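You operate a simulated robot arm through the tools that you are given. There is no shell and no other tool. Be economical: measure what you need, move in short steps, check, and stop when the job is done.

You are at the controls of a simulated robot arm. One attempt, no reset.

JOB
Clamp the regulator, pull its yellow boot off and put the boot in REDO.
Fine: then draw the jaw back almost to its stop and stand the regulator beside the other one. Set down upright: yellow boot, regulator.
Where things are to end (x, y in the base frame): regulator within 60 mm of [520, -90].

Only the result counts: the job must be done as asked and must still hold three seconds after the hand-in. Knocking over, shifting, dropping, spilling or breaking anything else fails it.

ROBOT AND FRAMES
A 7-joint arm with a two-finger parallel gripper, fixed in place. Base frame: the origin is at the foot of the arm, x ahead of it, y to its left, z up; the work surface is at about z = 0. Units: mm, rad, N and s.
With the tool pointing down near the work surface it reaches from about 240 to 620 mm from the base axis. Its first joint turns from -1.152 to 1.152 rad. Payload 2.6 kg.
The tool frame sits at the grasp point between the pads (the TCP): z along the fingers, y along the line on which they close. The tips reach 30 mm beyond it. Largest opening 94 mm; finger width 28, thickness 10; the body of the gripper, 50 by 96 mm, starts 55 mm behind the TCP.
Orientation is that of the tool frame in the base frame, as a unit quaternion [x, y, z, w]. With the fingers straight down and closing along the base's y, the tool's x points along the base's -x, its y along +y and its z along -z.

CONTROLS
- The arm moves only by the tool nudge_tool. Its argument "motion" is a list of rows, each a list of 2 entries, a list of its own where there are three numbers: the shift along the tool's x, y, z in mm, then the turn, a rotation vector about the tool's x, y, z in rad. In form: [[[tx, ty, tz], [ax, ay, az]], ...]. A call has 1 to 12 rows; each row shifts and turns the commanded pose from where the row before left it, along the tool's axes as they then stand. "jaw" is the gripper command, from -1 (shut) to 1 (fully open), values between in proportion, set as the call begins (left out, the last holds). Each row takes 0.2 s and may step no farther than 50 mm and 0.15 rad from the row before; otherwise, or with a gripper value out of range, the whole call is refused. Where a pose cannot be reached the arm comes as near as it can. A force on the tool above 60 N (or 10 N above the force at the start of the call, whichever is more), or a blocked arm, ends the call early, and 0.2 s more pass. Each finger travels about 72 mm/s and halts on what it meets, pressing with about 35 N; the grip force reading is that of the motor and also rises with nothing between the fingers. The clock runs only during rows and for 0.2 s after the last one: add rows that do not move to give the fingers time. It gives the time, the measured TCP pose, the force on the tool (base axes), the opening and the grip force at its end, in the units of the frame above (readings bear some noise), with the torque about the TCP (base axes, N m) and any sound that the robot's microphone picked up.
- Cameras (640 x 400 px; columns grow to the right, rows downward): "scene" is fixed at [26.3, 422.1, 576.6]; the picture's right is [-0.86, -0.51, 0.00], its down [-0.23, 0.39, -0.89] and it looks along [0.45, -0.77, -0.45] (base axes); focal length 350 px, centre (320, 200). "wrist" rides on the gripper at [76, 14, -103] in the tool frame; the picture's right is [-0.18, 0.98, 0.00], its down [-0.75, -0.14, -0.64] and it looks along [-0.63, -0.12, 0.77] (tool axes); focal length 243 px, centre (320, 200). There is no depth. A picture from a camera that has moved, and an enlarged one, comes with that camera's place and axes in the base frame and with its lens.
- grab_frame(camera): a new picture of that camera. It takes no simulated time.
- enlarge(camera, box): a new picture of the part [left, top, right, bottom] of that camera's present view, enlarged. It takes no simulated time.
- hand_in(): hands the job in; it is judged then, once.

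Work in short steps. Places have to be worked out from the pictures, the camera data and where the tool is seen: move nearer, look again, correct. Check each grasp and each placing, and mend what went wrong. You have 120 turns and 68 pictures in all, those below and enlarged ones among them. Open the gripper and draw the arm clear of the work before you hand the job in, unless the task says otherwise; then end with one line.

The tools are called after "Call:" by a JSON object that holds its "fn" and its "kwargs". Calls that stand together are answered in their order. nudge_tool: Moves the arm, as the interface text tells. Its arguments: {"type":"object","properties":{"motion":{"type":"array"},"jaw":{"type":"number"}},"required":["motion"]} The other tools are called the same way: grab_frame (camera) takes a picture; enlarge (camera, box) takes an enlarged picture of a part of a camera's view; hand_in () hands the job in.

At the start:

```text
clock: 0.0
tool_pos: [427.4, -10.3, 345.5]
orientation: [0.0, 1.0, 0.001, 0.0]
force: [0.3, 0.4, -0.3]
torque: [0.01, -0.02, 0.03]
gripper_width: 94.1
gripper_force: 0.1
```

scene: 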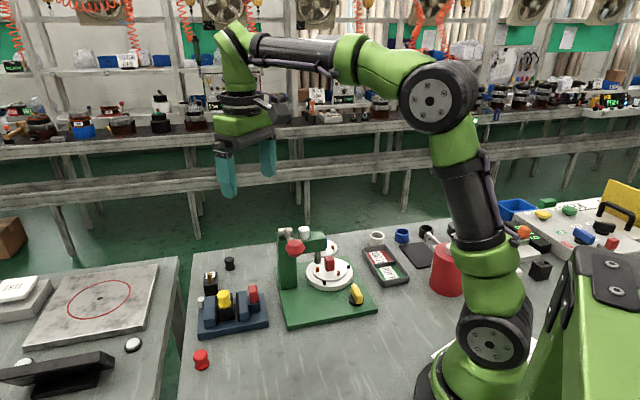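
wrist: 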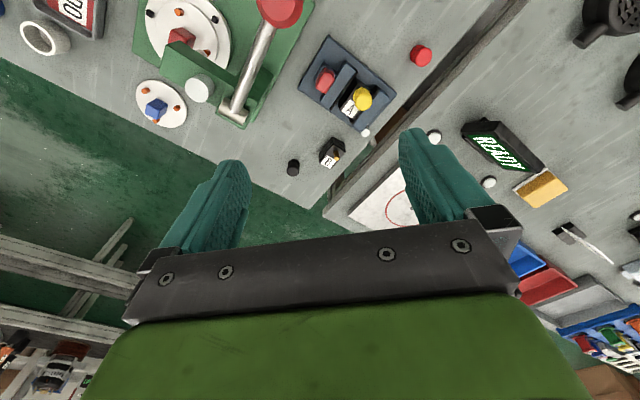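

I'll look closely at the work area first to identify the regulator, its boot, the clamp and REDO.

Call:
{"fn": "enlarge", "kwargs": {"camera": "scene", "box": [180, 220, 420, 370]}}

Call:
{"fn": "enlarge", "kwargs": {"camera": "wrist", "box": [0, 0, 320, 200]}}

Call:
{"fn": "enlarge", "kwargs": {"camera": "wrist", "box": [240, 0, 480, 150]}}

Call:
{"fn": "enlarge", "kwargs": {"camera": "scene", "box": [340, 180, 640, 368]}}

```text
2.67 times, centred on (300, 295) of scene
camera zoom: at [26.3, 422.1, 576.6], right [-0.86, -0.51, 0.0], down [-0.23, 0.39, -0.89], along [0.45, -0.77, -0.45], focal length 932 px, centre (373, -53)
```

zoom: 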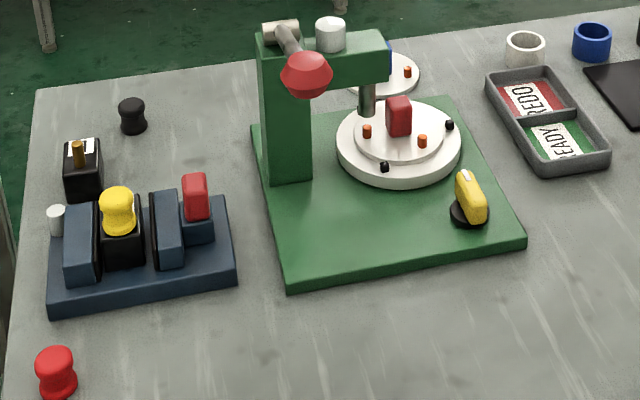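

```text
2.00 times, centred on (160, 100) of wrist
camera zoom: at [351.1, 4.1, 448.8], right [0.18, 0.98, 0.0], down [0.75, -0.14, 0.64], along [0.63, -0.12, -0.77], focal length 485 px, centre (640, 400)
```

zoom: 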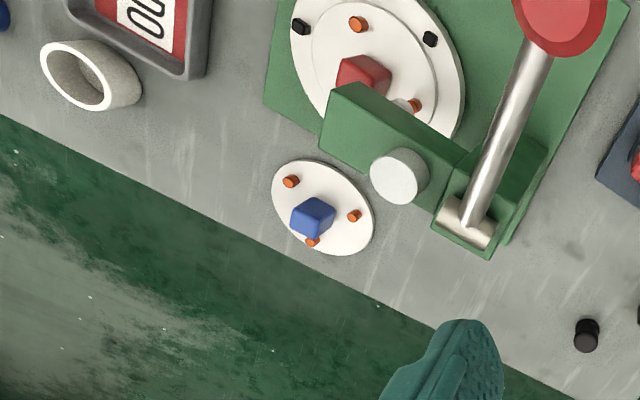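

```text
2.67 times, centred on (360, 75) of wrist
camera zoom: at [351.1, 4.1, 448.8], right [0.18, 0.98, 0.0], down [0.75, -0.14, 0.64], along [0.63, -0.12, -0.77], focal length 647 px, centre (213, 533)
```

zoom: 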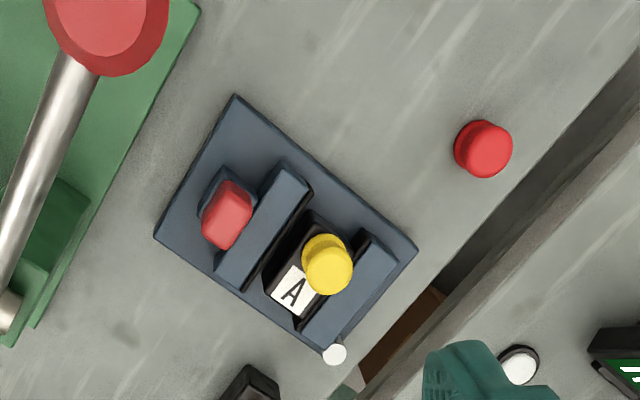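

```text
2.13 times, centred on (490, 274) of scene
camera zoom: at [26.3, 422.1, 576.6], right [-0.86, -0.51, 0.0], down [-0.23, 0.39, -0.89], along [0.45, -0.77, -0.45], focal length 744 px, centre (-42, 43)
```

zoom: 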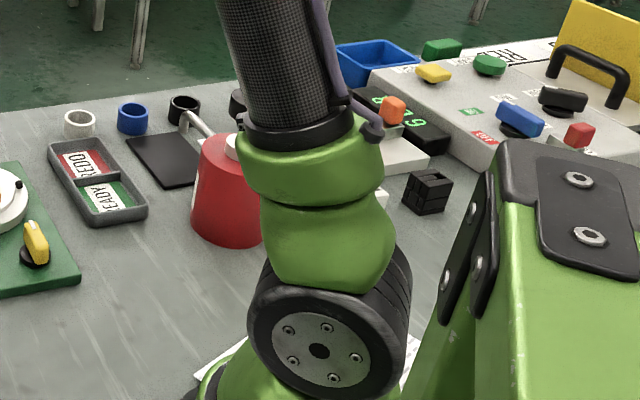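

The vise (blue) holds the black regulator with the yellow boot near (484, 47), its red handle is near (448, -7), and the other regulator is near (575, -10). REDO is near (281, -350). I move closer above the vise to look.

Call:
{"fn": "nudge_tool", "kwargs": {"motion": [[[-11, 10, 42], [0, 0, 0]], [[-11, 10, 42], [0, 0, 0]], [[-11, 10, 41], [0, 0, 0]], [[0, 0, 0], [0, 0, 0]]]}}

Call:
{"fn": "grab_frame", "kwargs": {"camera": "wrist"}}

Call:
{"fn": "enlarge", "kwargs": {"camera": "scene", "box": [185, 250, 285, 350]}}

```text
clock: 1.0
tool_pos: [461.0, 16.6, 220.1]
orientation: [-0.001, 1.0, 0.0, 0.0]
force: [1.0, -0.4, 0.3]
torque: [-0.01, 0.02, 0.0]
gripper_width: 94.0
gripper_force: 0.1
```

```text
61 pictures are left
camera wrist: at [384.9, 31.3, 323.3], right [0.18, 0.98, 0.0], down [0.75, -0.14, 0.64], along [0.63, -0.12, -0.77], focal length 243 px, centre (320, 200)
```

wrist: 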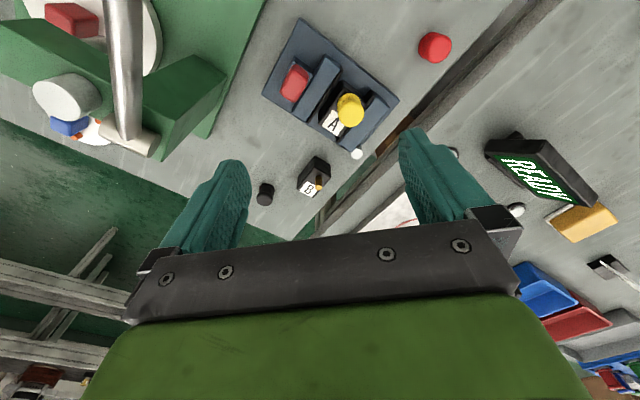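

```text
4.00 times, centred on (235, 300) of scene
camera zoom: at [26.3, 422.1, 576.6], right [-0.86, -0.51, 0.0], down [-0.23, 0.39, -0.89], along [0.45, -0.77, -0.45], focal length 1399 px, centre (660, -200)
```

zoom: 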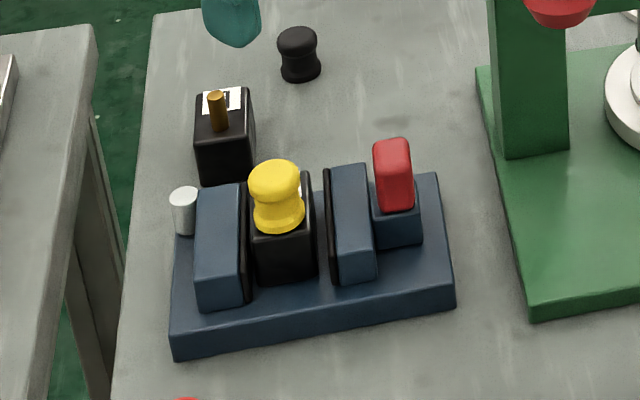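

Good view. I enlarge the wrist view to measure the vise geometry.

Call:
{"fn": "enlarge", "kwargs": {"camera": "wrist", "box": [240, 10, 430, 210]}}

```text
2.00 times, centred on (335, 110) of wrist
camera zoom: at [384.9, 31.3, 323.3], right [0.18, 0.98, 0.0], down [0.75, -0.14, 0.64], along [0.63, -0.12, -0.77], focal length 485 px, centre (290, 380)
```

zoom: 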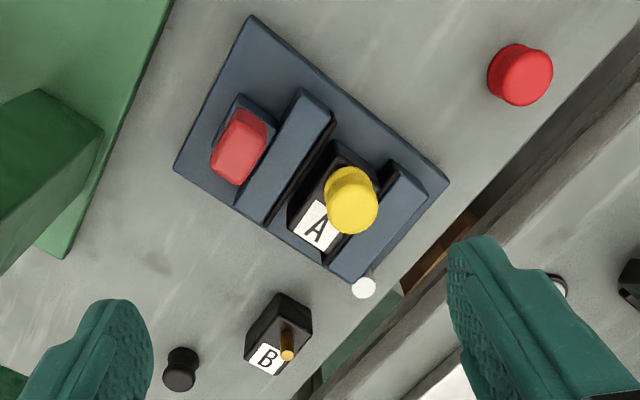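

The vise axis runs along d≈(0.71, 0.70), with the handle near (438,-3), top z≈82, and the boot near (479,44), top z≈80. I turn the tool 45° at height over the handle, with the jaws partly closed to stay clear of the press knob, then look again.

Call:
{"fn": "nudge_tool", "kwargs": {"motion": [[[0, 0, 0], [0, 0, 0.131]], [[0, 0, 0], [0, 0, 0.131]], [[0, 0, 0], [0, 0, 0.131]], [[0, 0, 0], [0, 0, 0.131]], [[0, 0, 0], [0, 0, 0.131]], [[0, 0, 0], [0, 0, 0.13]], [[0, 0, 0], [0, 0, 0]]], "jaw": -0.06}}

Call:
{"fn": "grab_frame", "kwargs": {"camera": "wrist"}}

Call:
{"fn": "grab_frame", "kwargs": {"camera": "scene"}}

```text
clock: 2.6
tool_pos: [459.3, 18.0, 221.7]
orientation: [0.383, 0.924, -0.001, -0.001]
force: [0.4, -0.1, 0.1]
torque: [-0.01, -0.05, 0.01]
gripper_width: 44.3
gripper_force: 0.1
```

```text
58 pictures are left
camera wrist: at [416.4, 83.1, 323.4], right [0.83, 0.56, 0.0], down [0.43, -0.63, 0.64], along [0.36, -0.53, -0.77], focal length 243 px, centre (320, 200)
```

wrist: 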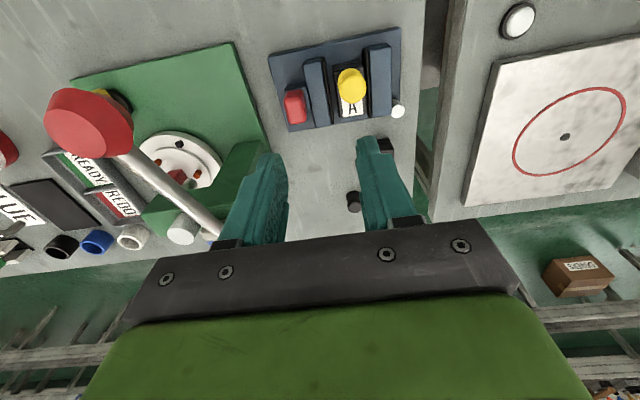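

```text
57 pictures are left
```

scene: 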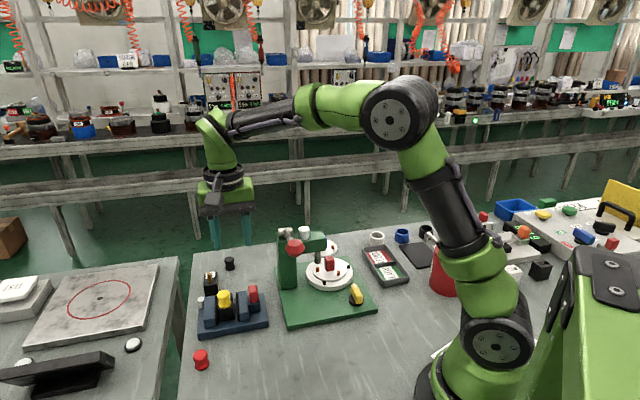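

The view is now aligned with the vise; I enlarge it to measure the handle, jaw gap and knob.

Call:
{"fn": "enlarge", "kwargs": {"camera": "wrist", "box": [250, 10, 430, 140]}}

```text
3.08 times, centred on (340, 75) of wrist
camera zoom: at [416.4, 83.1, 323.4], right [0.83, 0.56, 0.0], down [0.43, -0.63, 0.64], along [0.36, -0.53, -0.77], focal length 746 px, centre (258, 585)
```

zoom: 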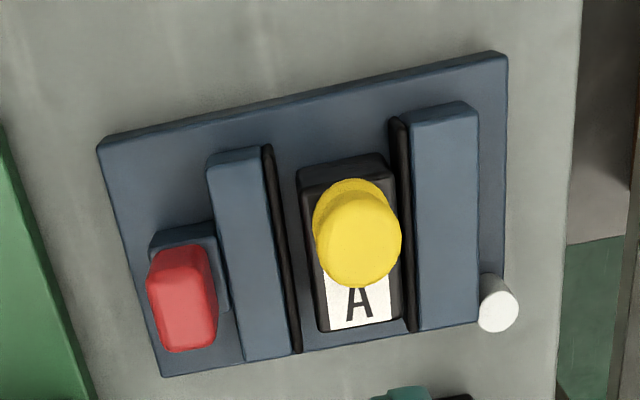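

Handle is at about (443,-4), 18 mm thick along d, top z≈82. The press knob is about 83 mm behind it, so it is clear. I move above the handle with the tips at z≈95 and check.

Call:
{"fn": "nudge_tool", "kwargs": {"motion": [[[-4, -27, 0], [0, 0, 0]], [[0, 0, 48], [0, 0, 0]], [[0, 0, 48], [0, 0, 0]], [[0, 0, 0], [0, 0, 0]]]}}

Call:
{"fn": "grab_frame", "kwargs": {"camera": "wrist"}}

Call:
{"fn": "enlarge", "kwargs": {"camera": "scene", "box": [180, 210, 340, 350]}}

```text
clock: 3.6
tool_pos: [443.7, -2.7, 124.4]
orientation: [0.383, 0.924, 0.0, 0.0]
force: [-0.5, -0.8, 0.0]
torque: [-0.01, -0.01, 0.01]
gripper_width: 44.0
gripper_force: 0.2
```

```text
55 pictures are left
camera wrist: at [399.8, 61.3, 227.1], right [0.83, 0.56, 0.0], down [0.43, -0.63, 0.64], along [0.36, -0.53, -0.77], focal length 243 px, centre (320, 200)
```

wrist: 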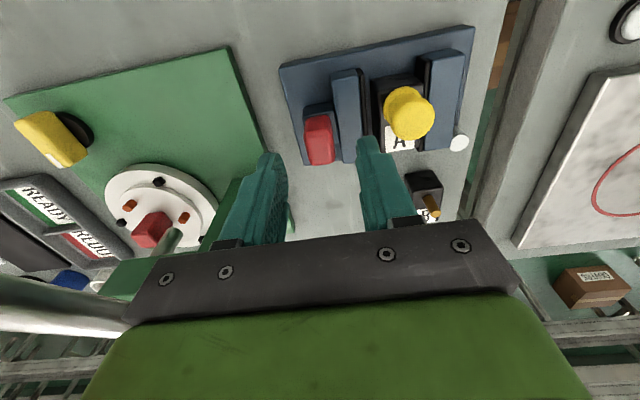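

```text
2.86 times, centred on (260, 280) of scene
camera zoom: at [26.3, 422.1, 576.6], right [-0.86, -0.51, 0.0], down [-0.23, 0.39, -0.89], along [0.45, -0.77, -0.45], focal length 999 px, centre (491, -29)
```

zoom: 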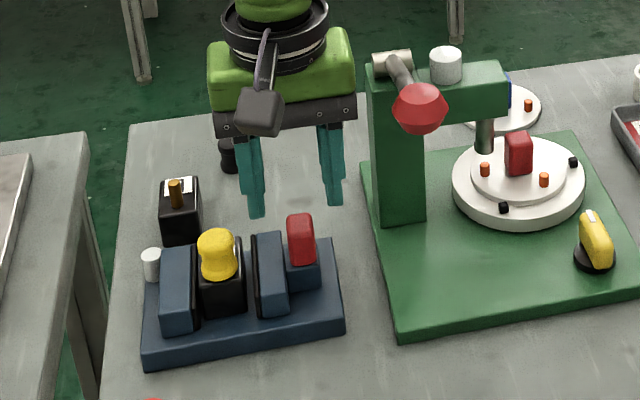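

Handle is centered between the tips (estimate (444,-4)). I descend to TCP z≈88 and close on it.

Call:
{"fn": "nudge_tool", "kwargs": {"motion": [[[-1, -1, 18], [0, 0, 0]], [[0, 0, 18], [0, 0, 0]], [[0, 0, 0], [0, 0, 0]]]}}

Call:
{"fn": "nudge_tool", "kwargs": {"motion": [[[0, 0, 0], [0, 0, 0]], [[0, 0, 0], [0, 0, 0]]], "jaw": -1}}

Call:
{"fn": "grab_frame", "kwargs": {"camera": "wrist"}}

```text
clock: 4.4
tool_pos: [443.6, -3.2, 89.0]
orientation: [0.383, 0.924, 0.0, 0.001]
force: [-0.4, 0.0, 0.0]
torque: [-0.02, 0.0, 0.01]
gripper_width: 44.2
gripper_force: 0.0
```

```text
clock: 5.0
tool_pos: [443.6, -2.7, 89.4]
orientation: [0.383, 0.924, 0.0, 0.0]
force: [0.4, -1.9, -0.9]
torque: [0.17, 0.31, 0.0]
gripper_width: 19.7
gripper_force: 44.7
```

```text
53 pictures are left
camera wrist: at [399.5, 61.3, 192.6], right [0.83, 0.56, 0.0], down [0.43, -0.63, 0.64], along [0.36, -0.53, -0.77], focal length 243 px, centre (320, 200)
```

wrist: 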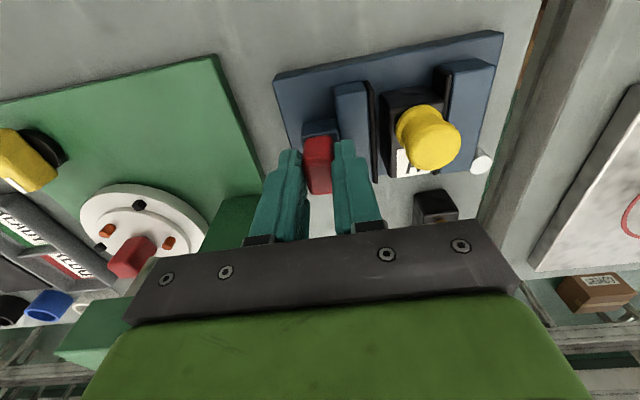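

Handle gripped (19.7 mm). I slide the jaw along +d in small steps, watching the force.

Call:
{"fn": "nudge_tool", "kwargs": {"motion": [[[0, 2, 0], [0, 0, 0]], [[0, 2, 0], [0, 0, 0]], [[0, 0, 0], [0, 0, 0]]]}}

Call:
{"fn": "nudge_tool", "kwargs": {"motion": [[[0, 2, 0], [0, 0, 0]], [[0, 2, 0], [0, 0, 0]], [[0, 0, 0], [0, 0, 0]]]}}

Call:
{"fn": "enlarge", "kwargs": {"camera": "wrist", "box": [250, 30, 530, 210]}}

```text
clock: 5.8
tool_pos: [445.9, 1.4, 90.0]
orientation: [0.383, 0.924, 0.001, -0.001]
force: [-10.0, 4.3, 11.3]
torque: [0.18, 0.76, 0.02]
gripper_width: 19.6
gripper_force: 44.9
```

```text
clock: 6.6
tool_pos: [449.1, 1.2, 89.0]
orientation: [0.383, 0.924, 0.001, -0.002]
force: [-23.6, 6.5, 22.9]
torque: [-0.46, -0.07, 0.09]
gripper_width: 19.6
gripper_force: 45.3
```

```text
2.22 times, centred on (390, 120) of wrist
camera zoom: at [405.1, 66.5, 192.7], right [0.83, 0.56, 0.0], down [0.43, -0.63, 0.64], along [0.36, -0.53, -0.77], focal length 539 px, centre (164, 378)
```

zoom: 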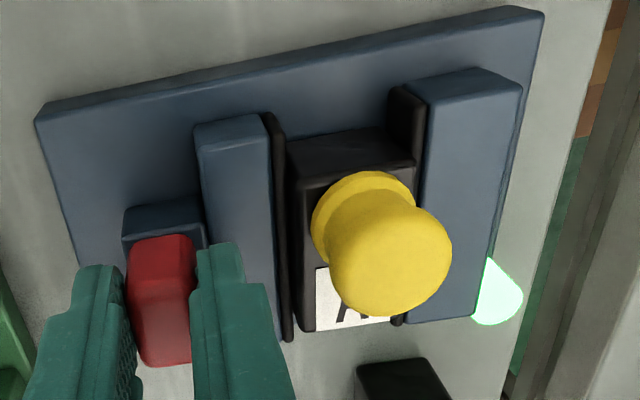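

The pin on the vise lit up green: clamped. I release the handle and check it stays clamped.

Call:
{"fn": "nudge_tool", "kwargs": {"motion": [[[0, 0, 0], [0, 0, 0]], [[0, 0, 0], [0, 0, 0]], [[0, 0, 0], [0, 0, 0]]], "jaw": -0.06}}

Call:
{"fn": "nudge_tool", "kwargs": {"motion": [[[0, 0, -40], [0, 0, 0]], [[0, 0, -40], [0, 0, 0]], [[0, 0, -20], [0, 0, 0]], [[0, 0, 0], [0, 0, 0]]]}}

Call:
{"fn": "enlarge", "kwargs": {"camera": "wrist", "box": [250, 10, 470, 150]}}

Call:
{"fn": "enlarge", "kwargs": {"camera": "scene", "box": [180, 250, 290, 350]}}

```text
clock: 7.4
tool_pos: [448.7, 1.1, 89.3]
orientation: [0.382, 0.924, 0.0, 0.0]
force: [-0.6, 0.0, 0.4]
torque: [0.02, 0.04, 0.03]
gripper_width: 44.0
gripper_force: 0.1
```

```text
clock: 8.4
tool_pos: [448.3, 0.4, 190.0]
orientation: [0.383, 0.924, 0.001, 0.0]
force: [-0.4, 0.4, -0.2]
torque: [0.01, -0.01, -0.03]
gripper_width: 44.3
gripper_force: 0.1
```

```text
2.86 times, centred on (360, 80) of wrist
camera zoom: at [405.7, 65.6, 292.8], right [0.82, 0.57, 0.0], down [0.43, -0.63, 0.64], along [0.36, -0.53, -0.77], focal length 693 px, centre (206, 543)
```

zoom: 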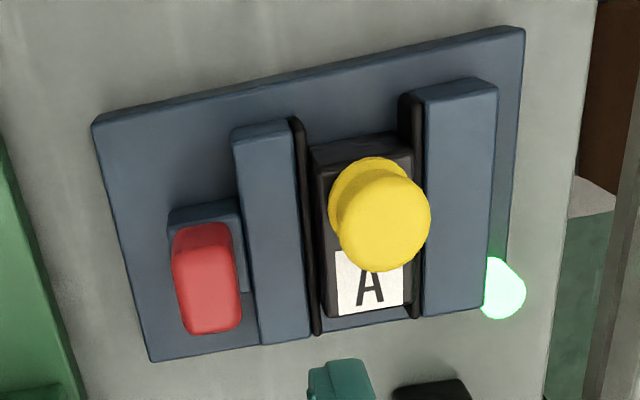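

```text
4.00 times, centred on (235, 300) of scene
camera zoom: at [26.3, 422.1, 576.6], right [-0.86, -0.51, 0.0], down [-0.23, 0.39, -0.89], along [0.45, -0.77, -0.45], focal length 1399 px, centre (660, -200)
```

zoom: 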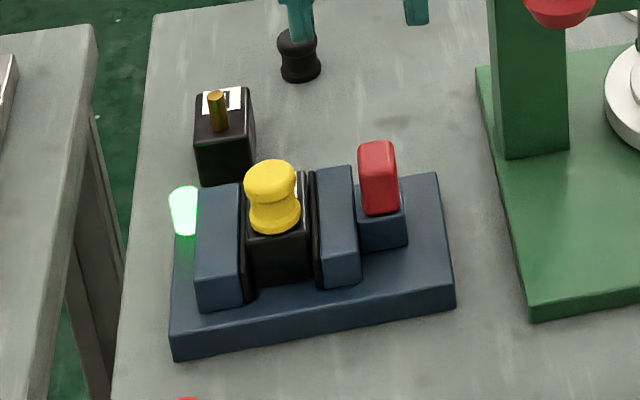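

Clamp latched (pin stays green). Boot axis is about (480,47), z 53–82, jaw tops ≈49. I move over the boot with the tips still above it and check alignment.

Call:
{"fn": "nudge_tool", "kwargs": {"motion": [[[5, 28, 0], [0, 0, 0]], [[5, 27.4, 0], [0, 0, 0]], [[0, 0, 35], [0, 0, 0]], [[0, 0, 30], [0, 0, 0]], [[0, 0, 0], [0, 0, 0]]], "jaw": 0.15}}

Call:
{"fn": "grab_frame", "kwargs": {"camera": "wrist"}}

Call:
{"fn": "enlarge", "kwargs": {"camera": "scene", "box": [180, 230, 300, 350]}}

```text
clock: 9.6
tool_pos: [482.7, 47.6, 122.9]
orientation: [0.383, 0.924, 0.0, 0.001]
force: [0.5, -1.3, 0.1]
torque: [0.01, -0.02, 0.01]
gripper_width: 54.2
gripper_force: 0.0
```

```text
49 pictures are left
camera wrist: at [438.6, 113.3, 226.2], right [0.83, 0.56, 0.0], down [0.43, -0.63, 0.64], along [0.36, -0.53, -0.77], focal length 243 px, centre (320, 200)
```

wrist: 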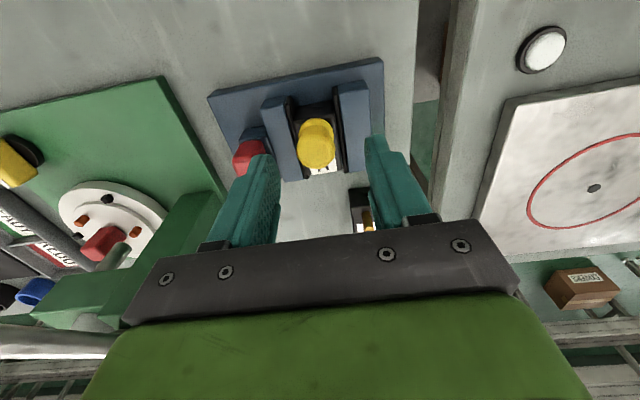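

```text
3.33 times, centred on (240, 290) of scene
camera zoom: at [26.3, 422.1, 576.6], right [-0.86, -0.51, 0.0], down [-0.23, 0.39, -0.89], along [0.45, -0.77, -0.45], focal length 1166 px, centre (587, -100)
```

zoom: 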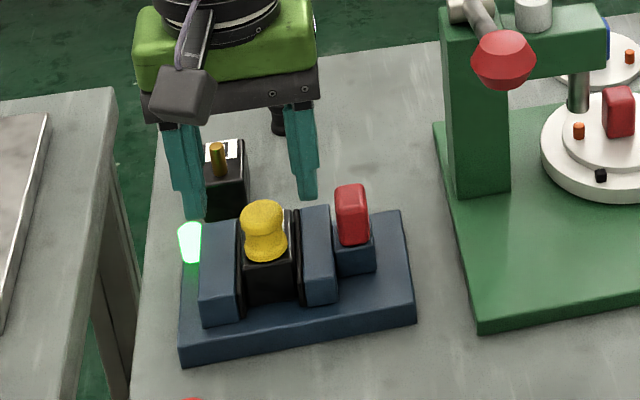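

Boot axis measured again at (479.8, 47.8). I correct by about 3 mm, descend to z≈88 and close.

Call:
{"fn": "nudge_tool", "kwargs": {"motion": [[[2, -2, 0], [0, 0, 0]], [[0, 0, 18], [0, 0, 0]], [[0, 0, 17], [0, 0, 0]], [[0, 0, 0], [0, 0, 0]]]}}

Call:
{"fn": "nudge_tool", "kwargs": {"motion": [[[0, 0, 0], [0, 0, 0]], [[0, 0, 0], [0, 0, 0]], [[0, 0, 0], [0, 0, 0]]], "jaw": -1}}

Call:
{"fn": "grab_frame", "kwargs": {"camera": "wrist"}}

```text
clock: 10.6
tool_pos: [478.1, 49.1, 88.9]
orientation: [0.383, 0.924, 0.0, 0.0]
force: [-0.3, 0.1, -0.4]
torque: [-0.01, -0.01, -0.03]
gripper_width: 54.0
gripper_force: 0.1
```

```text
clock: 11.4
tool_pos: [477.6, 48.6, 89.3]
orientation: [0.382, 0.924, 0.0, 0.001]
force: [-0.1, 0.2, 0.2]
torque: [-0.01, 0.02, -0.01]
gripper_width: 23.8
gripper_force: 34.4
```

```text
47 pictures are left
camera wrist: at [434.8, 113.6, 191.8], right [0.83, 0.56, 0.0], down [0.43, -0.63, 0.64], along [0.36, -0.53, -0.77], focal length 243 px, centre (320, 200)
```

wrist: 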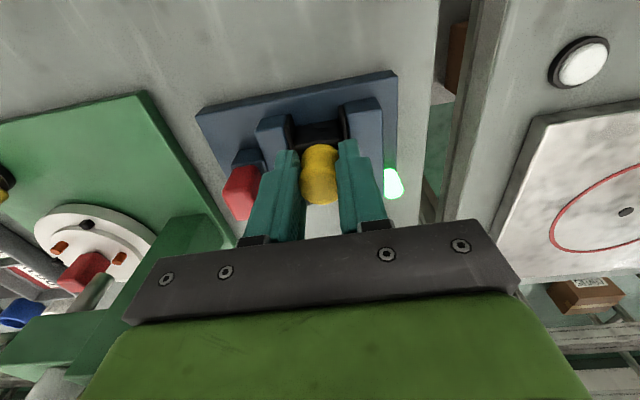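

Boot gripped at 23.8 mm. I pull straight up in small steps.

Call:
{"fn": "nudge_tool", "kwargs": {"motion": [[[0, 0, -4], [0, 0, 0]], [[0, 0, -4], [0, 0, 0]], [[0, 0, -4], [0, 0, 0]], [[0, 0, 0], [0, 0, 0]]]}}

Call:
{"fn": "enlarge", "kwargs": {"camera": "scene", "box": [180, 230, 300, 350]}}

```text
clock: 12.4
tool_pos: [478.8, 47.3, 102.4]
orientation: [0.383, 0.924, 0.001, 0.0]
force: [0.1, 0.2, -0.5]
torque: [0.0, 0.0, 0.0]
gripper_width: 23.8
gripper_force: 35.0
```

```text
3.33 times, centred on (240, 290) of scene
camera zoom: at [26.3, 422.1, 576.6], right [-0.86, -0.51, 0.0], down [-0.23, 0.39, -0.89], along [0.45, -0.77, -0.45], focal length 1166 px, centre (587, -100)
```

zoom: 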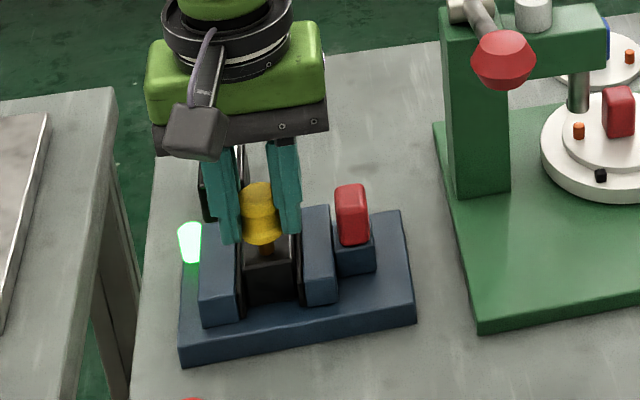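

The boot is clean off and the regulator stays clamped. I lift to z≈300, then carry the boot toward REDO, which I put near (279,-335).

Call:
{"fn": "nudge_tool", "kwargs": {"motion": [[[0, 0, -40], [0, 0, 0]], [[0, 0, -40], [0, 0, 0]], [[0, 0, -40], [0, 0, 0]], [[0, 0, -40], [0, 0, 0]], [[0, 0, -38], [0, 0, 0]], [[0, 0, 0], [0, 0, 0]]]}}

Call:
{"fn": "nudge_tool", "kwargs": {"motion": [[[-11, -34, 0], [0, 0, 0]], [[-11, -34, 0], [0, 0, 0]], [[-11, -34, 0], [0, 0, 0]], [[-11, -34, 0], [0, 0, 0]], [[-11, -34, 0], [0, 0, 0]], [[-11, -34, 0], [0, 0, 0]], [[-11, -34, 0], [0, 0, 0]], [[-11, -34, 0], [0, 0, 0]], [[-11, -34, 0], [0, 0, 0]], [[-11, -34, 0], [0, 0, 0]], [[-11, -34, 0], [0, 0, 0]], [[0, 0, 0], [0, 0, 0]]]}}

Call:
{"fn": "grab_frame", "kwargs": {"camera": "wrist"}}

Call:
{"fn": "grab_frame", "kwargs": {"camera": "scene"}}

```text
clock: 13.8
tool_pos: [476.3, 49.5, 299.6]
orientation: [0.383, 0.924, 0.0, 0.0]
force: [-0.5, -0.6, 0.4]
torque: [0.0, -0.01, 0.0]
gripper_width: 23.6
gripper_force: 35.0
```

```text
clock: 16.4
tool_pos: [300.9, -303.5, 298.9]
orientation: [0.382, 0.924, 0.0, 0.0]
force: [-0.5, 0.3, -0.4]
torque: [-0.04, -0.02, 0.0]
gripper_width: 23.9
gripper_force: 34.8
```

```text
45 pictures are left
camera wrist: at [257.7, -237.7, 401.2], right [0.82, 0.57, 0.0], down [0.43, -0.63, 0.64], along [0.36, -0.53, -0.77], focal length 243 px, centre (320, 200)
```

wrist: 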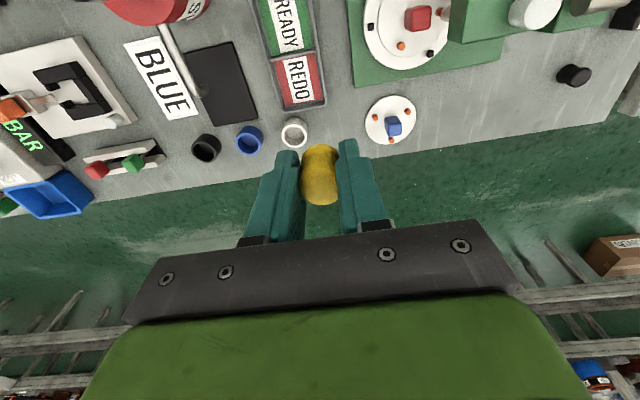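

```text
44 pictures are left
```

scene: 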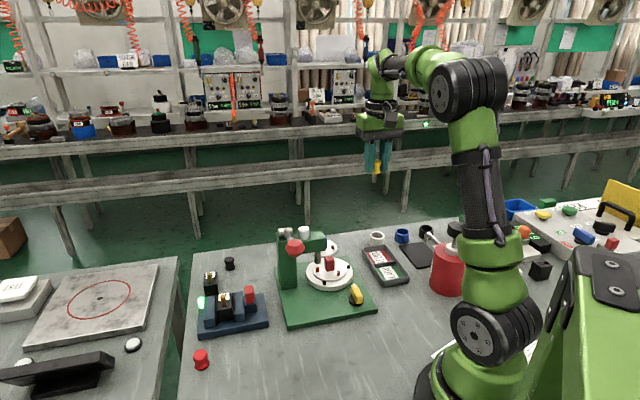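

I enlarge the tray for measurement.

Call:
{"fn": "enlarge", "kwargs": {"camera": "wrist", "box": [230, 0, 390, 210]}}

```text
1.90 times, centred on (310, 105) of wrist
camera zoom: at [257.7, -237.7, 401.2], right [0.82, 0.57, 0.0], down [0.43, -0.63, 0.64], along [0.36, -0.53, -0.77], focal length 462 px, centre (339, 381)
```

zoom: 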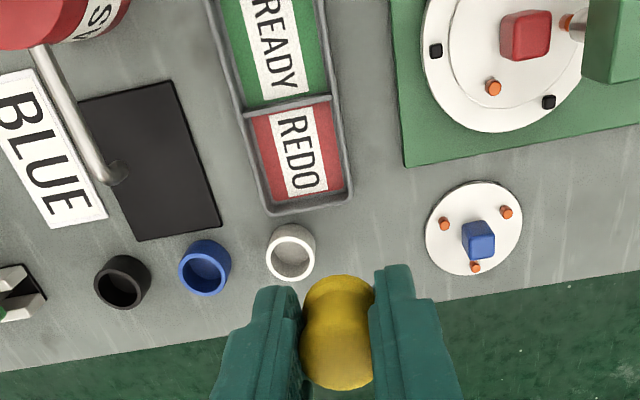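

REDO's interior is about 60×65 mm centered at (286,-337). The long side gives the fingers more room, so I move over it and turn the tool 90° at height.

Call:
{"fn": "nudge_tool", "kwargs": {"motion": [[[-13, -34.3, 0], [0, 0, 0]], [[0, 0, 0], [0, 0, -0.143]], [[0, 0, 0], [0, 0, -0.143]], [[0, 0, 0], [0, 0, -0.143]], [[0, 0, 0], [0, 0, -0.143]], [[0, 0, 0], [0, 0, -0.143]], [[0, 0, 0], [0, 0, -0.143]], [[0, 0, 0], [0, 0, -0.143]], [[0, 0, 0], [0, 0, -0.143]], [[0, 0, 0], [0, 0, -0.143]], [[0, 0, 0], [0, 0, -0.143]], [[0, 0, 0], [0, 0, -0.141]]]}}

Call:
{"fn": "grab_frame", "kwargs": {"camera": "wrist"}}

```text
clock: 19.0
tool_pos: [284.7, -335.2, 299.4]
orientation: [-0.384, 0.923, 0.0, 0.0]
force: [0.3, 0.5, -0.4]
torque: [0.0, -0.02, 0.01]
gripper_width: 23.9
gripper_force: 35.4
```

```text
42 pictures are left
camera wrist: at [221.3, -379.2, 401.7], right [-0.57, 0.82, 0.0], down [0.63, 0.43, 0.64], along [0.53, 0.36, -0.77], focal length 243 px, centre (320, 200)
```

wrist: 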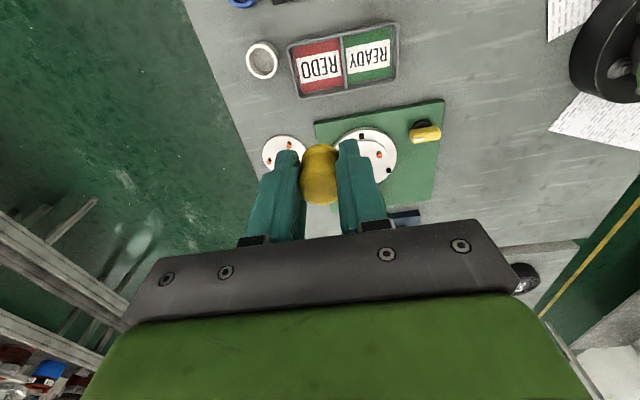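

Pose reached. I descend to z≈130 and measure the compartment again.

Call:
{"fn": "nudge_tool", "kwargs": {"motion": [[[0, 0, 45], [0, 0, 0]], [[0, 0, 45], [0, 0, 0]], [[0, 0, 45], [0, 0, 0]], [[0, 0, 35], [0, 0, 0]], [[0, 0, 0], [0, 0, 0]]]}}

Call:
{"fn": "grab_frame", "kwargs": {"camera": "wrist"}}

Call:
{"fn": "enlarge", "kwargs": {"camera": "scene", "box": [320, 180, 440, 300]}}

```text
clock: 20.2
tool_pos: [284.2, -335.1, 127.6]
orientation: [-0.383, 0.924, 0.0, 0.0]
force: [0.4, 0.4, -0.4]
torque: [0.03, 0.04, -0.02]
gripper_width: 23.8
gripper_force: 34.9
```

```text
41 pictures are left
camera wrist: at [221.1, -378.5, 229.8], right [-0.56, 0.83, 0.0], down [0.63, 0.43, 0.64], along [0.53, 0.36, -0.77], focal length 243 px, centre (320, 200)
```

wrist: 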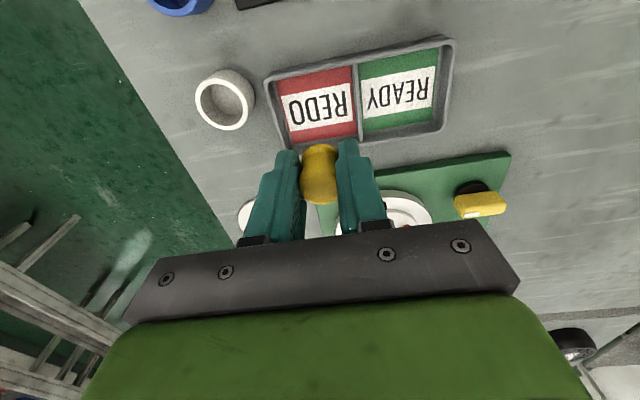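

```text
3.33 times, centred on (380, 240) of scene
camera zoom: at [26.3, 422.1, 576.6], right [-0.86, -0.51, 0.0], down [-0.23, 0.39, -0.89], along [0.45, -0.77, -0.45], focal length 1166 px, centre (120, 67)
```

zoom: 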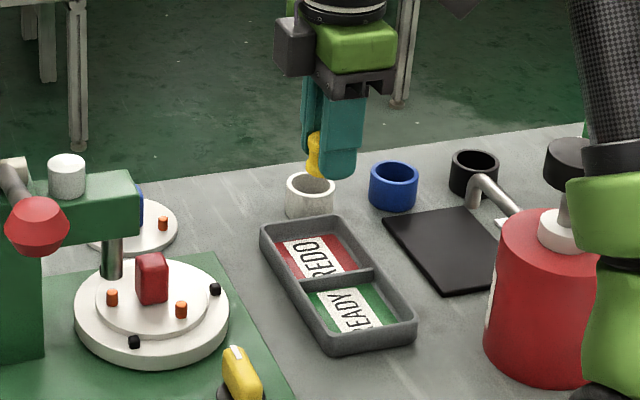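

Compartment center refined to (287.5,-336). I correct slightly and descend to z≈60, then creep down to contact.

Call:
{"fn": "nudge_tool", "kwargs": {"motion": [[[-1.7, -3, 20], [0, 0, 0]], [[0, 0, 30], [0, 0, 0]], [[0, 0, 17], [0, 0, 0]], [[0, 0, 0], [0, 0, 0]]]}}

Call:
{"fn": "grab_frame", "kwargs": {"camera": "wrist"}}

Call:
{"fn": "enlarge", "kwargs": {"camera": "scene", "box": [340, 200, 440, 300]}}

```text
clock: 21.2
tool_pos: [288.8, -335.7, 61.4]
orientation: [-0.383, 0.924, 0.0, 0.0]
force: [0.0, 0.0, 0.0]
torque: [0.01, -0.01, 0.01]
gripper_width: 23.8
gripper_force: 34.2
```

```text
39 pictures are left
camera wrist: at [224.3, -379.9, 164.2], right [-0.56, 0.83, 0.0], down [0.63, 0.43, 0.64], along [0.53, 0.36, -0.77], focal length 243 px, centre (320, 200)
```

wrist: 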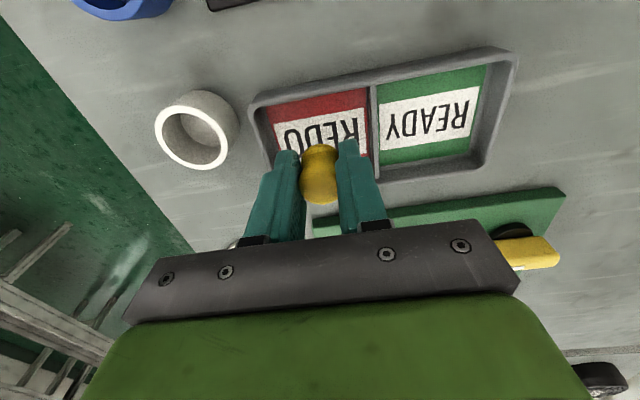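

```text
4.00 times, centred on (390, 250) of scene
camera zoom: at [26.3, 422.1, 576.6], right [-0.86, -0.51, 0.0], down [-0.23, 0.39, -0.89], along [0.45, -0.77, -0.45], focal length 1399 px, centre (40, 0)
```

zoom: 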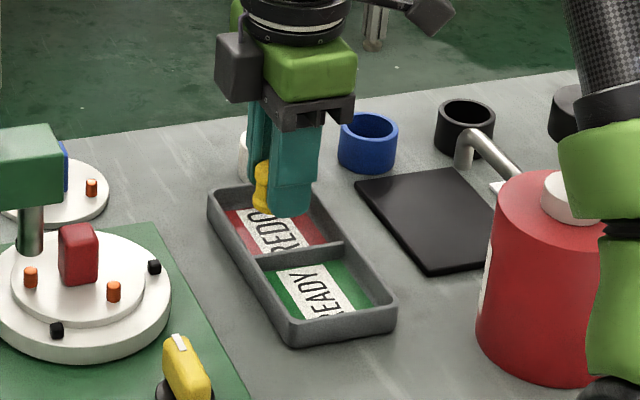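

Centered well over REDO. I creep down to contact.

Call:
{"fn": "nudge_tool", "kwargs": {"motion": [[[0, 0, 6], [0, 0, 0]], [[0, 0, 5], [0, 0, 0]], [[0, 0, 3], [0, 0, 0]], [[0, 0, 0], [0, 0, 0]]]}}

Call:
{"fn": "nudge_tool", "kwargs": {"motion": [[[0, 0, 1.5], [0, 0, 0]], [[0, 0, 1.5], [0, 0, 0]], [[0, 0, 0], [0, 0, 0]]]}}

Call:
{"fn": "enlarge", "kwargs": {"camera": "scene", "box": [340, 200, 440, 300]}}

```text
clock: 22.2
tool_pos: [288.4, -336.5, 47.7]
orientation: [-0.383, 0.924, 0.0, 0.0]
force: [-0.3, 0.4, -0.3]
torque: [0.01, 0.01, -0.02]
gripper_width: 23.8
gripper_force: 34.6
```

```text
clock: 23.0
tool_pos: [287.4, -338.3, 44.4]
orientation: [-0.383, 0.924, -0.001, 0.0]
force: [1.0, -0.6, 0.3]
torque: [0.01, -0.03, 0.03]
gripper_width: 23.8
gripper_force: 35.3
```

```text
4.00 times, centred on (390, 250) of scene
camera zoom: at [26.3, 422.1, 576.6], right [-0.86, -0.51, 0.0], down [-0.23, 0.39, -0.89], along [0.45, -0.77, -0.45], focal length 1399 px, centre (40, 0)
```

zoom: 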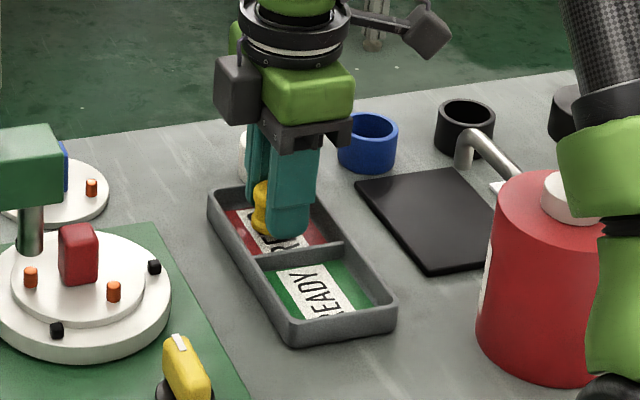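

No contact yet; I continue in 1.5 mm steps.

Call:
{"fn": "nudge_tool", "kwargs": {"motion": [[[0, 0, 1.5], [0, 0, 0]], [[0, 0, 1.5], [0, 0, 0]], [[0, 0, 0], [0, 0, 0]]]}}

Call:
{"fn": "nudge_tool", "kwargs": {"motion": [[[0, 0, 1], [0, 0, 0]], [[0, 0, 1], [0, 0, 0]], [[0, 0, 0], [0, 0, 0]]]}}

```text
clock: 23.8
tool_pos: [287.5, -336.0, 42.5]
orientation: [-0.383, 0.924, 0.0, 0.0]
force: [-0.6, 0.7, 0.7]
torque: [0.0, 0.01, -0.02]
gripper_width: 24.0
gripper_force: 34.9
```

```text
clock: 24.6
tool_pos: [287.4, -335.9, 39.1]
orientation: [-0.383, 0.924, 0.001, 0.0]
force: [-0.4, 0.1, 0.3]
torque: [-0.03, -0.01, 0.04]
gripper_width: 24.0
gripper_force: 35.5
```

Call:
{"fn": "nudge_tool", "kwargs": {"motion": [[[0, 0, 1], [0, 0, 0]], [[0, 0, 0], [0, 0, 0]]]}}

Call:
{"fn": "nudge_tool", "kwargs": {"motion": [[[0, 0, 1], [0, 0, 0]], [[0, 0, 0], [0, 0, 0]]]}}

Call:
{"fn": "enlarge", "kwargs": {"camera": "scene", "box": [360, 220, 420, 280]}}

```text
clock: 25.2
tool_pos: [287.3, -337.0, 39.8]
orientation: [-0.383, 0.924, 0.0, 0.001]
force: [0.5, 0.4, -1.0]
torque: [0.02, 0.02, -0.01]
gripper_width: 23.6
gripper_force: 34.7
```

```text
clock: 25.8
tool_pos: [287.6, -337.0, 38.2]
orientation: [-0.383, 0.924, 0.0, 0.001]
force: [0.0, 0.4, -0.5]
torque: [0.01, 0.01, 0.02]
gripper_width: 23.8
gripper_force: 35.2
```

```text
6.67 times, centred on (390, 250) of scene
camera zoom: at [26.3, 422.1, 576.6], right [-0.86, -0.51, 0.0], down [-0.23, 0.39, -0.89], along [0.45, -0.77, -0.45], focal length 2331 px, centre (-147, -133)
```

zoom: 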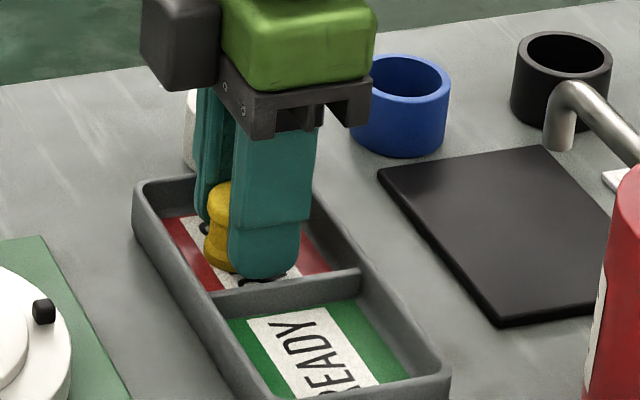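

Very near the floor (contact shadow visible). A couple more 1 mm steps.

Call:
{"fn": "nudge_tool", "kwargs": {"motion": [[[0, 0, 1], [0, 0, 0]], [[0, 0, 0], [0, 0, 0]]]}}

Call:
{"fn": "nudge_tool", "kwargs": {"motion": [[[0, 0, 1], [0, 0, 0]], [[0, 0, 0], [0, 0, 0]]]}}

```text
clock: 26.4
tool_pos: [287.9, -336.5, 37.9]
orientation: [-0.383, 0.924, -0.001, 0.0]
force: [0.0, 0.1, 4.1]
torque: [-0.03, 0.06, -0.02]
gripper_width: 23.7
gripper_force: 35.3
```

```text
clock: 27.0
tool_pos: [287.8, -336.8, 38.0]
orientation: [-0.382, 0.924, -0.001, 0.001]
force: [-7.3, 5.8, 29.9]
torque: [0.24, 0.18, 0.03]
gripper_width: 23.8
gripper_force: 34.4
```

Contact with the floor. I ease back 1 mm and open slightly (≈35 mm).

Call:
{"fn": "nudge_tool", "kwargs": {"motion": [[[0, 0, -1], [0, 0, 0]], [[0, 0, 0], [0, 0, 0]]]}}

Call:
{"fn": "nudge_tool", "kwargs": {"motion": [[[0, 0, 0], [0, 0, 0]], [[0, 0, 0], [0, 0, 0]]], "jaw": -0.25}}

Call:
{"fn": "grab_frame", "kwargs": {"camera": "wrist"}}

```text
clock: 27.6
tool_pos: [288.2, -337.4, 38.3]
orientation: [-0.382, 0.924, -0.001, 0.001]
force: [-3.5, 2.5, 27.1]
torque: [0.09, 0.06, 0.0]
gripper_width: 23.6
gripper_force: 34.9
```

```text
clock: 28.2
tool_pos: [288.2, -336.4, 36.2]
orientation: [-0.383, 0.924, 0.0, 0.0]
force: [0.7, -0.9, -0.9]
torque: [0.0, -0.01, -0.02]
gripper_width: 35.0
gripper_force: 0.2
```

```text
35 pictures are left
camera wrist: at [223.8, -379.1, 138.9], right [-0.56, 0.83, 0.0], down [0.63, 0.43, 0.64], along [0.53, 0.36, -0.77], focal length 243 px, centre (320, 200)
```

wrist: 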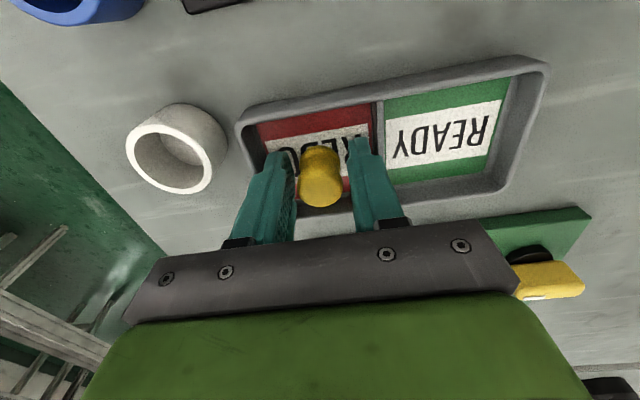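

Boot is free and standing. I rise straight up.

Call:
{"fn": "nudge_tool", "kwargs": {"motion": [[[0, 0, -10], [0, 0, 0]], [[0, 0, -20], [0, 0, 0]], [[0, 0, -40], [0, 0, 0]], [[0, 0, -45], [0, 0, 0]], [[0, 0, -45], [0, 0, 0]], [[0, 0, -45], [0, 0, 0]], [[0, 0, -45], [0, 0, 0]], [[0, 0, 0], [0, 0, 0]]]}}

Call:
{"fn": "enlarge", "kwargs": {"camera": "scene", "box": [340, 200, 440, 300]}}

```text
clock: 30.0
tool_pos: [283.3, -340.8, 286.2]
orientation: [-0.382, 0.924, -0.001, 0.001]
force: [-0.4, -0.3, 0.4]
torque: [-0.04, 0.0, 0.01]
gripper_width: 35.2
gripper_force: 0.1
```

```text
4.00 times, centred on (390, 250) of scene
camera zoom: at [26.3, 422.1, 576.6], right [-0.86, -0.51, 0.0], down [-0.23, 0.39, -0.89], along [0.45, -0.77, -0.45], focal length 1399 px, centre (40, 0)
```

zoom: 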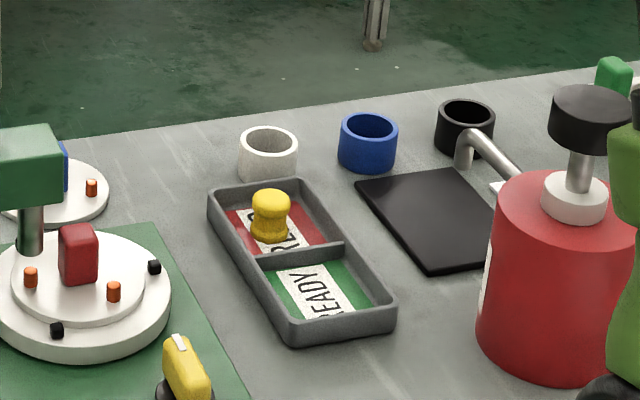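

Boot stands upright in REDO. I turn back to closing along d and return over the handle (now about (448,1)).

Call:
{"fn": "nudge_tool", "kwargs": {"motion": [[[0, 0, 0], [0, 0, 0.143]], [[0, 0, 0], [0, 0, 0.143]], [[0, 0, 0], [0, 0, 0.143]], [[0, 0, 0], [0, 0, 0.143]], [[0, 0, 0], [0, 0, 0.143]], [[0, 0, 0], [0, 0, 0.143]], [[0, 0, 0], [0, 0, 0.143]], [[0, 0, 0], [0, 0, 0.143]], [[0, 0, 0], [0, 0, 0.143]], [[0, 0, 0], [0, 0, 0.143]], [[0, 0, 0], [0, 0, 0.141]], [[0, 0, 0], [0, 0, 0]]], "jaw": -0.06}}

Call:
{"fn": "nudge_tool", "kwargs": {"motion": [[[13.8, 39.9, 0], [0, 0, 0]], [[13.8, 39.9, 0], [0, 0, 0]], [[13.8, 39.9, 0], [0, 0, 0]], [[13.8, 39.9, 0], [0, 0, 0]], [[13.8, 39.9, 0], [0, 0, 0]], [[13.8, 39.9, 0], [0, 0, 0]], [[13.8, 39.9, 0], [0, 0, 0]], [[13.8, 39.9, 0], [0, 0, 0]], [[13.8, 39.9, 0], [0, 0, 0]], [[0, 0, 0], [0, 0, 0]]]}}

```text
clock: 32.6
tool_pos: [287.6, -337.5, 287.5]
orientation: [0.383, 0.924, 0.0, 0.001]
force: [-0.8, -0.4, 0.0]
torque: [-0.01, -0.04, -0.03]
gripper_width: 44.2
gripper_force: 0.0
```

```text
clock: 34.8
tool_pos: [452.0, 6.5, 289.1]
orientation: [0.383, 0.924, 0.0, 0.0]
force: [0.6, 0.0, 0.2]
torque: [0.01, 0.0, 0.0]
gripper_width: 44.3
gripper_force: 0.1
```

I correct to (448.5,0.5) and descend to z≈125, then check.

Call:
{"fn": "nudge_tool", "kwargs": {"motion": [[[-1.7, -6.7, 30], [0, 0, 0]], [[0, 0, 45], [0, 0, 0]], [[0, 0, 45], [0, 0, 0]], [[0, 0, 44], [0, 0, 0]], [[0, 0, 0], [0, 0, 0]]]}}

Call:
{"fn": "grab_frame", "kwargs": {"camera": "wrist"}}

```text
clock: 36.0
tool_pos: [451.8, 2.5, 126.8]
orientation: [0.383, 0.924, 0.0, 0.001]
force: [-0.2, 0.1, -1.2]
torque: [0.0, 0.0, 0.01]
gripper_width: 44.0
gripper_force: 0.1
```

```text
33 pictures are left
camera wrist: at [408.6, 67.6, 229.4], right [0.83, 0.56, 0.0], down [0.43, -0.63, 0.64], along [0.36, -0.53, -0.77], focal length 243 px, centre (320, 200)
```

wrist: 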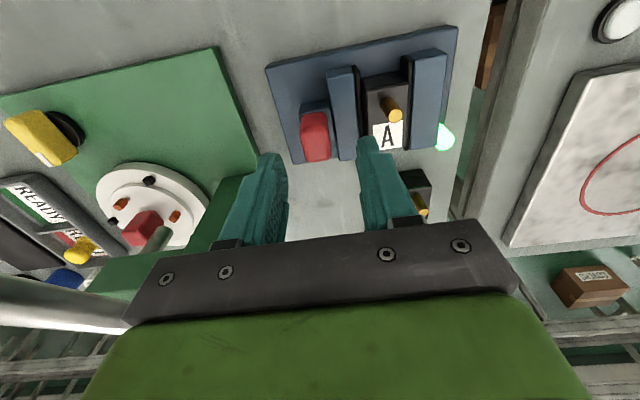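

Handle at about (450.7, 0.6). I descend and grip it.

Call:
{"fn": "nudge_tool", "kwargs": {"motion": [[[0, -2, 18], [0, 0, 0]], [[0, 0, 19], [0, 0, 0]], [[0, 0, 0], [0, 0, 0]]]}}

Call:
{"fn": "nudge_tool", "kwargs": {"motion": [[[0, 0, 0], [0, 0, 0]], [[0, 0, 0], [0, 0, 0]]], "jaw": -1}}

```text
clock: 36.8
tool_pos: [450.2, -0.0, 88.7]
orientation: [0.383, 0.924, 0.0, 0.0]
force: [0.5, -0.3, -0.4]
torque: [0.0, 0.01, 0.03]
gripper_width: 44.5
gripper_force: 0.2
```

```text
clock: 37.4
tool_pos: [449.5, -0.4, 88.8]
orientation: [0.383, 0.924, 0.0, 0.0]
force: [-2.3, -0.9, -0.6]
torque: [-0.05, 0.0, 0.0]
gripper_width: 19.6
gripper_force: 44.7
```

Gripped. I draw the jaw back along -d in small steps.

Call:
{"fn": "nudge_tool", "kwargs": {"motion": [[[0, -2, 0], [0, 0, 0]], [[0, -2, 0], [0, 0, 0]], [[0, 0, 0], [0, 0, 0]]]}}

Call:
{"fn": "nudge_tool", "kwargs": {"motion": [[[0, -2, 0], [0, 0, 0]], [[0, 0, 0], [0, 0, 0]]]}}

Call:
{"fn": "enlarge", "kwargs": {"camera": "wrist", "box": [250, 30, 530, 210]}}

```text
clock: 38.2
tool_pos: [447.5, -3.2, 87.4]
orientation: [0.382, 0.924, 0.003, 0.0]
force: [-6.7, 16.4, 19.6]
torque: [-0.46, -0.63, -0.08]
gripper_width: 19.7
gripper_force: 44.7
```

```text
clock: 38.8
tool_pos: [445.7, -4.9, 88.1]
orientation: [0.381, 0.924, 0.002, 0.0]
force: [-14.2, 20.5, 35.9]
torque: [0.29, 0.34, 0.0]
gripper_width: 19.8
gripper_force: 44.4
```

```text
2.22 times, centred on (390, 120) of wrist
camera zoom: at [402.1, 60.8, 191.4], right [0.82, 0.57, 0.0], down [0.43, -0.64, 0.64], along [0.36, -0.53, -0.77], focal length 539 px, centre (164, 378)
```

zoom: 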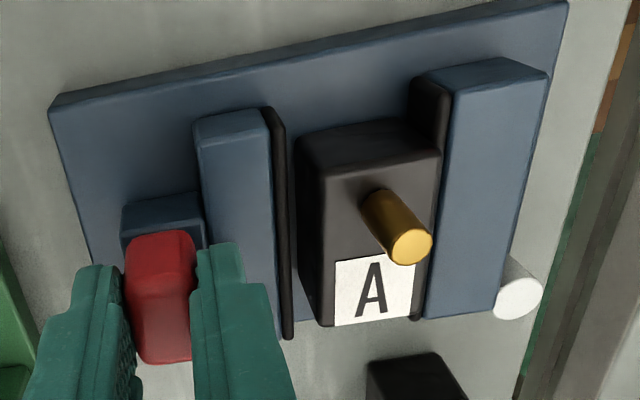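

The regulator is unclamped (pin dark) and the jaw is back at its starting position. I relieve the side/vertical preload, and continue back in small steps to find where the stop is.

Call:
{"fn": "nudge_tool", "kwargs": {"motion": [[[0.6, 0, -1], [0, 0, 0]], [[0, -1.5, 0], [0, 0, 0]], [[0, 0, 0], [0, 0, 0]]]}}

Call:
{"fn": "nudge_tool", "kwargs": {"motion": [[[0, -2, 0], [0, 0, 0]], [[0, 0, 0], [0, 0, 0]]]}}

```text
clock: 39.6
tool_pos: [442.4, -5.6, 89.1]
orientation: [0.382, 0.924, 0.002, 0.001]
force: [-4.9, 15.9, 29.0]
torque: [0.66, 0.48, -0.07]
gripper_width: 19.9
gripper_force: 45.1
```

```text
clock: 40.2
tool_pos: [443.3, -5.0, 87.9]
orientation: [0.381, 0.925, 0.003, 0.001]
force: [13.4, 21.3, 9.9]
torque: [0.24, -0.28, -0.38]
gripper_width: 19.5
gripper_force: 44.9
```

A force along +d appears now, so this may be the stop. I test with 1 mm more.

Call:
{"fn": "nudge_tool", "kwargs": {"motion": [[[0, -1, 0], [0, 0, 0]], [[0, 0, 0], [0, 0, 0]]]}}

Call:
{"fn": "enlarge", "kwargs": {"camera": "wrist", "box": [250, 30, 530, 210]}}

```text
clock: 40.8
tool_pos: [442.7, -6.3, 88.9]
orientation: [0.381, 0.925, 0.003, 0.002]
force: [25.1, 24.4, -0.7]
torque: [-0.05, -0.63, -0.28]
gripper_width: 19.8
gripper_force: 44.9
```

```text
2.22 times, centred on (390, 120) of wrist
camera zoom: at [399.1, 58.2, 191.0], right [0.82, 0.57, 0.01], down [0.43, -0.63, 0.64], along [0.37, -0.52, -0.77], focal length 539 px, centre (164, 378)
```

zoom: 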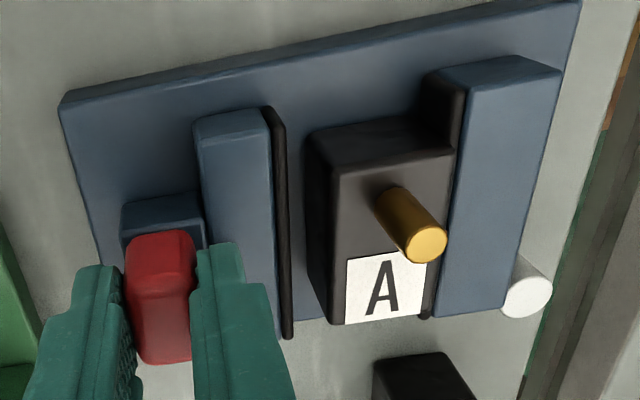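

Call:
{"fn": "nudge_tool", "kwargs": {"motion": [[[0, -1, 0], [0, 0, 0]], [[0, 0, 0], [0, 0, 0]]]}}

Call:
{"fn": "enlarge", "kwargs": {"camera": "wrist", "box": [250, 30, 530, 210]}}

```text
clock: 41.4
tool_pos: [442.8, -5.5, 88.7]
orientation: [0.38, 0.925, 0.005, 0.001]
force: [39.3, 25.0, -16.4]
torque: [0.63, 0.01, -0.38]
gripper_width: 19.8
gripper_force: 44.9
```

```text
2.22 times, centred on (390, 120) of wrist
camera zoom: at [398.8, 57.9, 191.0], right [0.82, 0.57, 0.01], down [0.43, -0.64, 0.64], along [0.37, -0.52, -0.77], focal length 539 px, centre (164, 378)
```

zoom: 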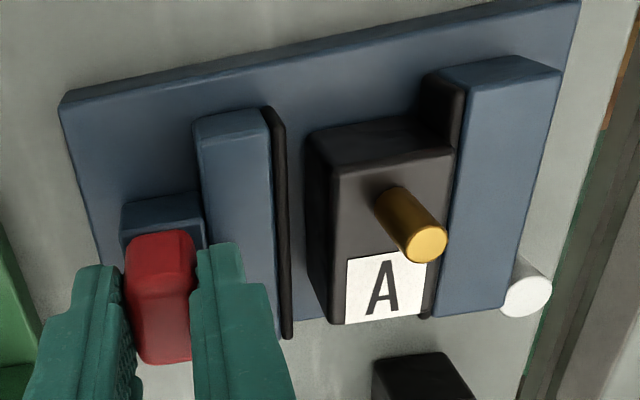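

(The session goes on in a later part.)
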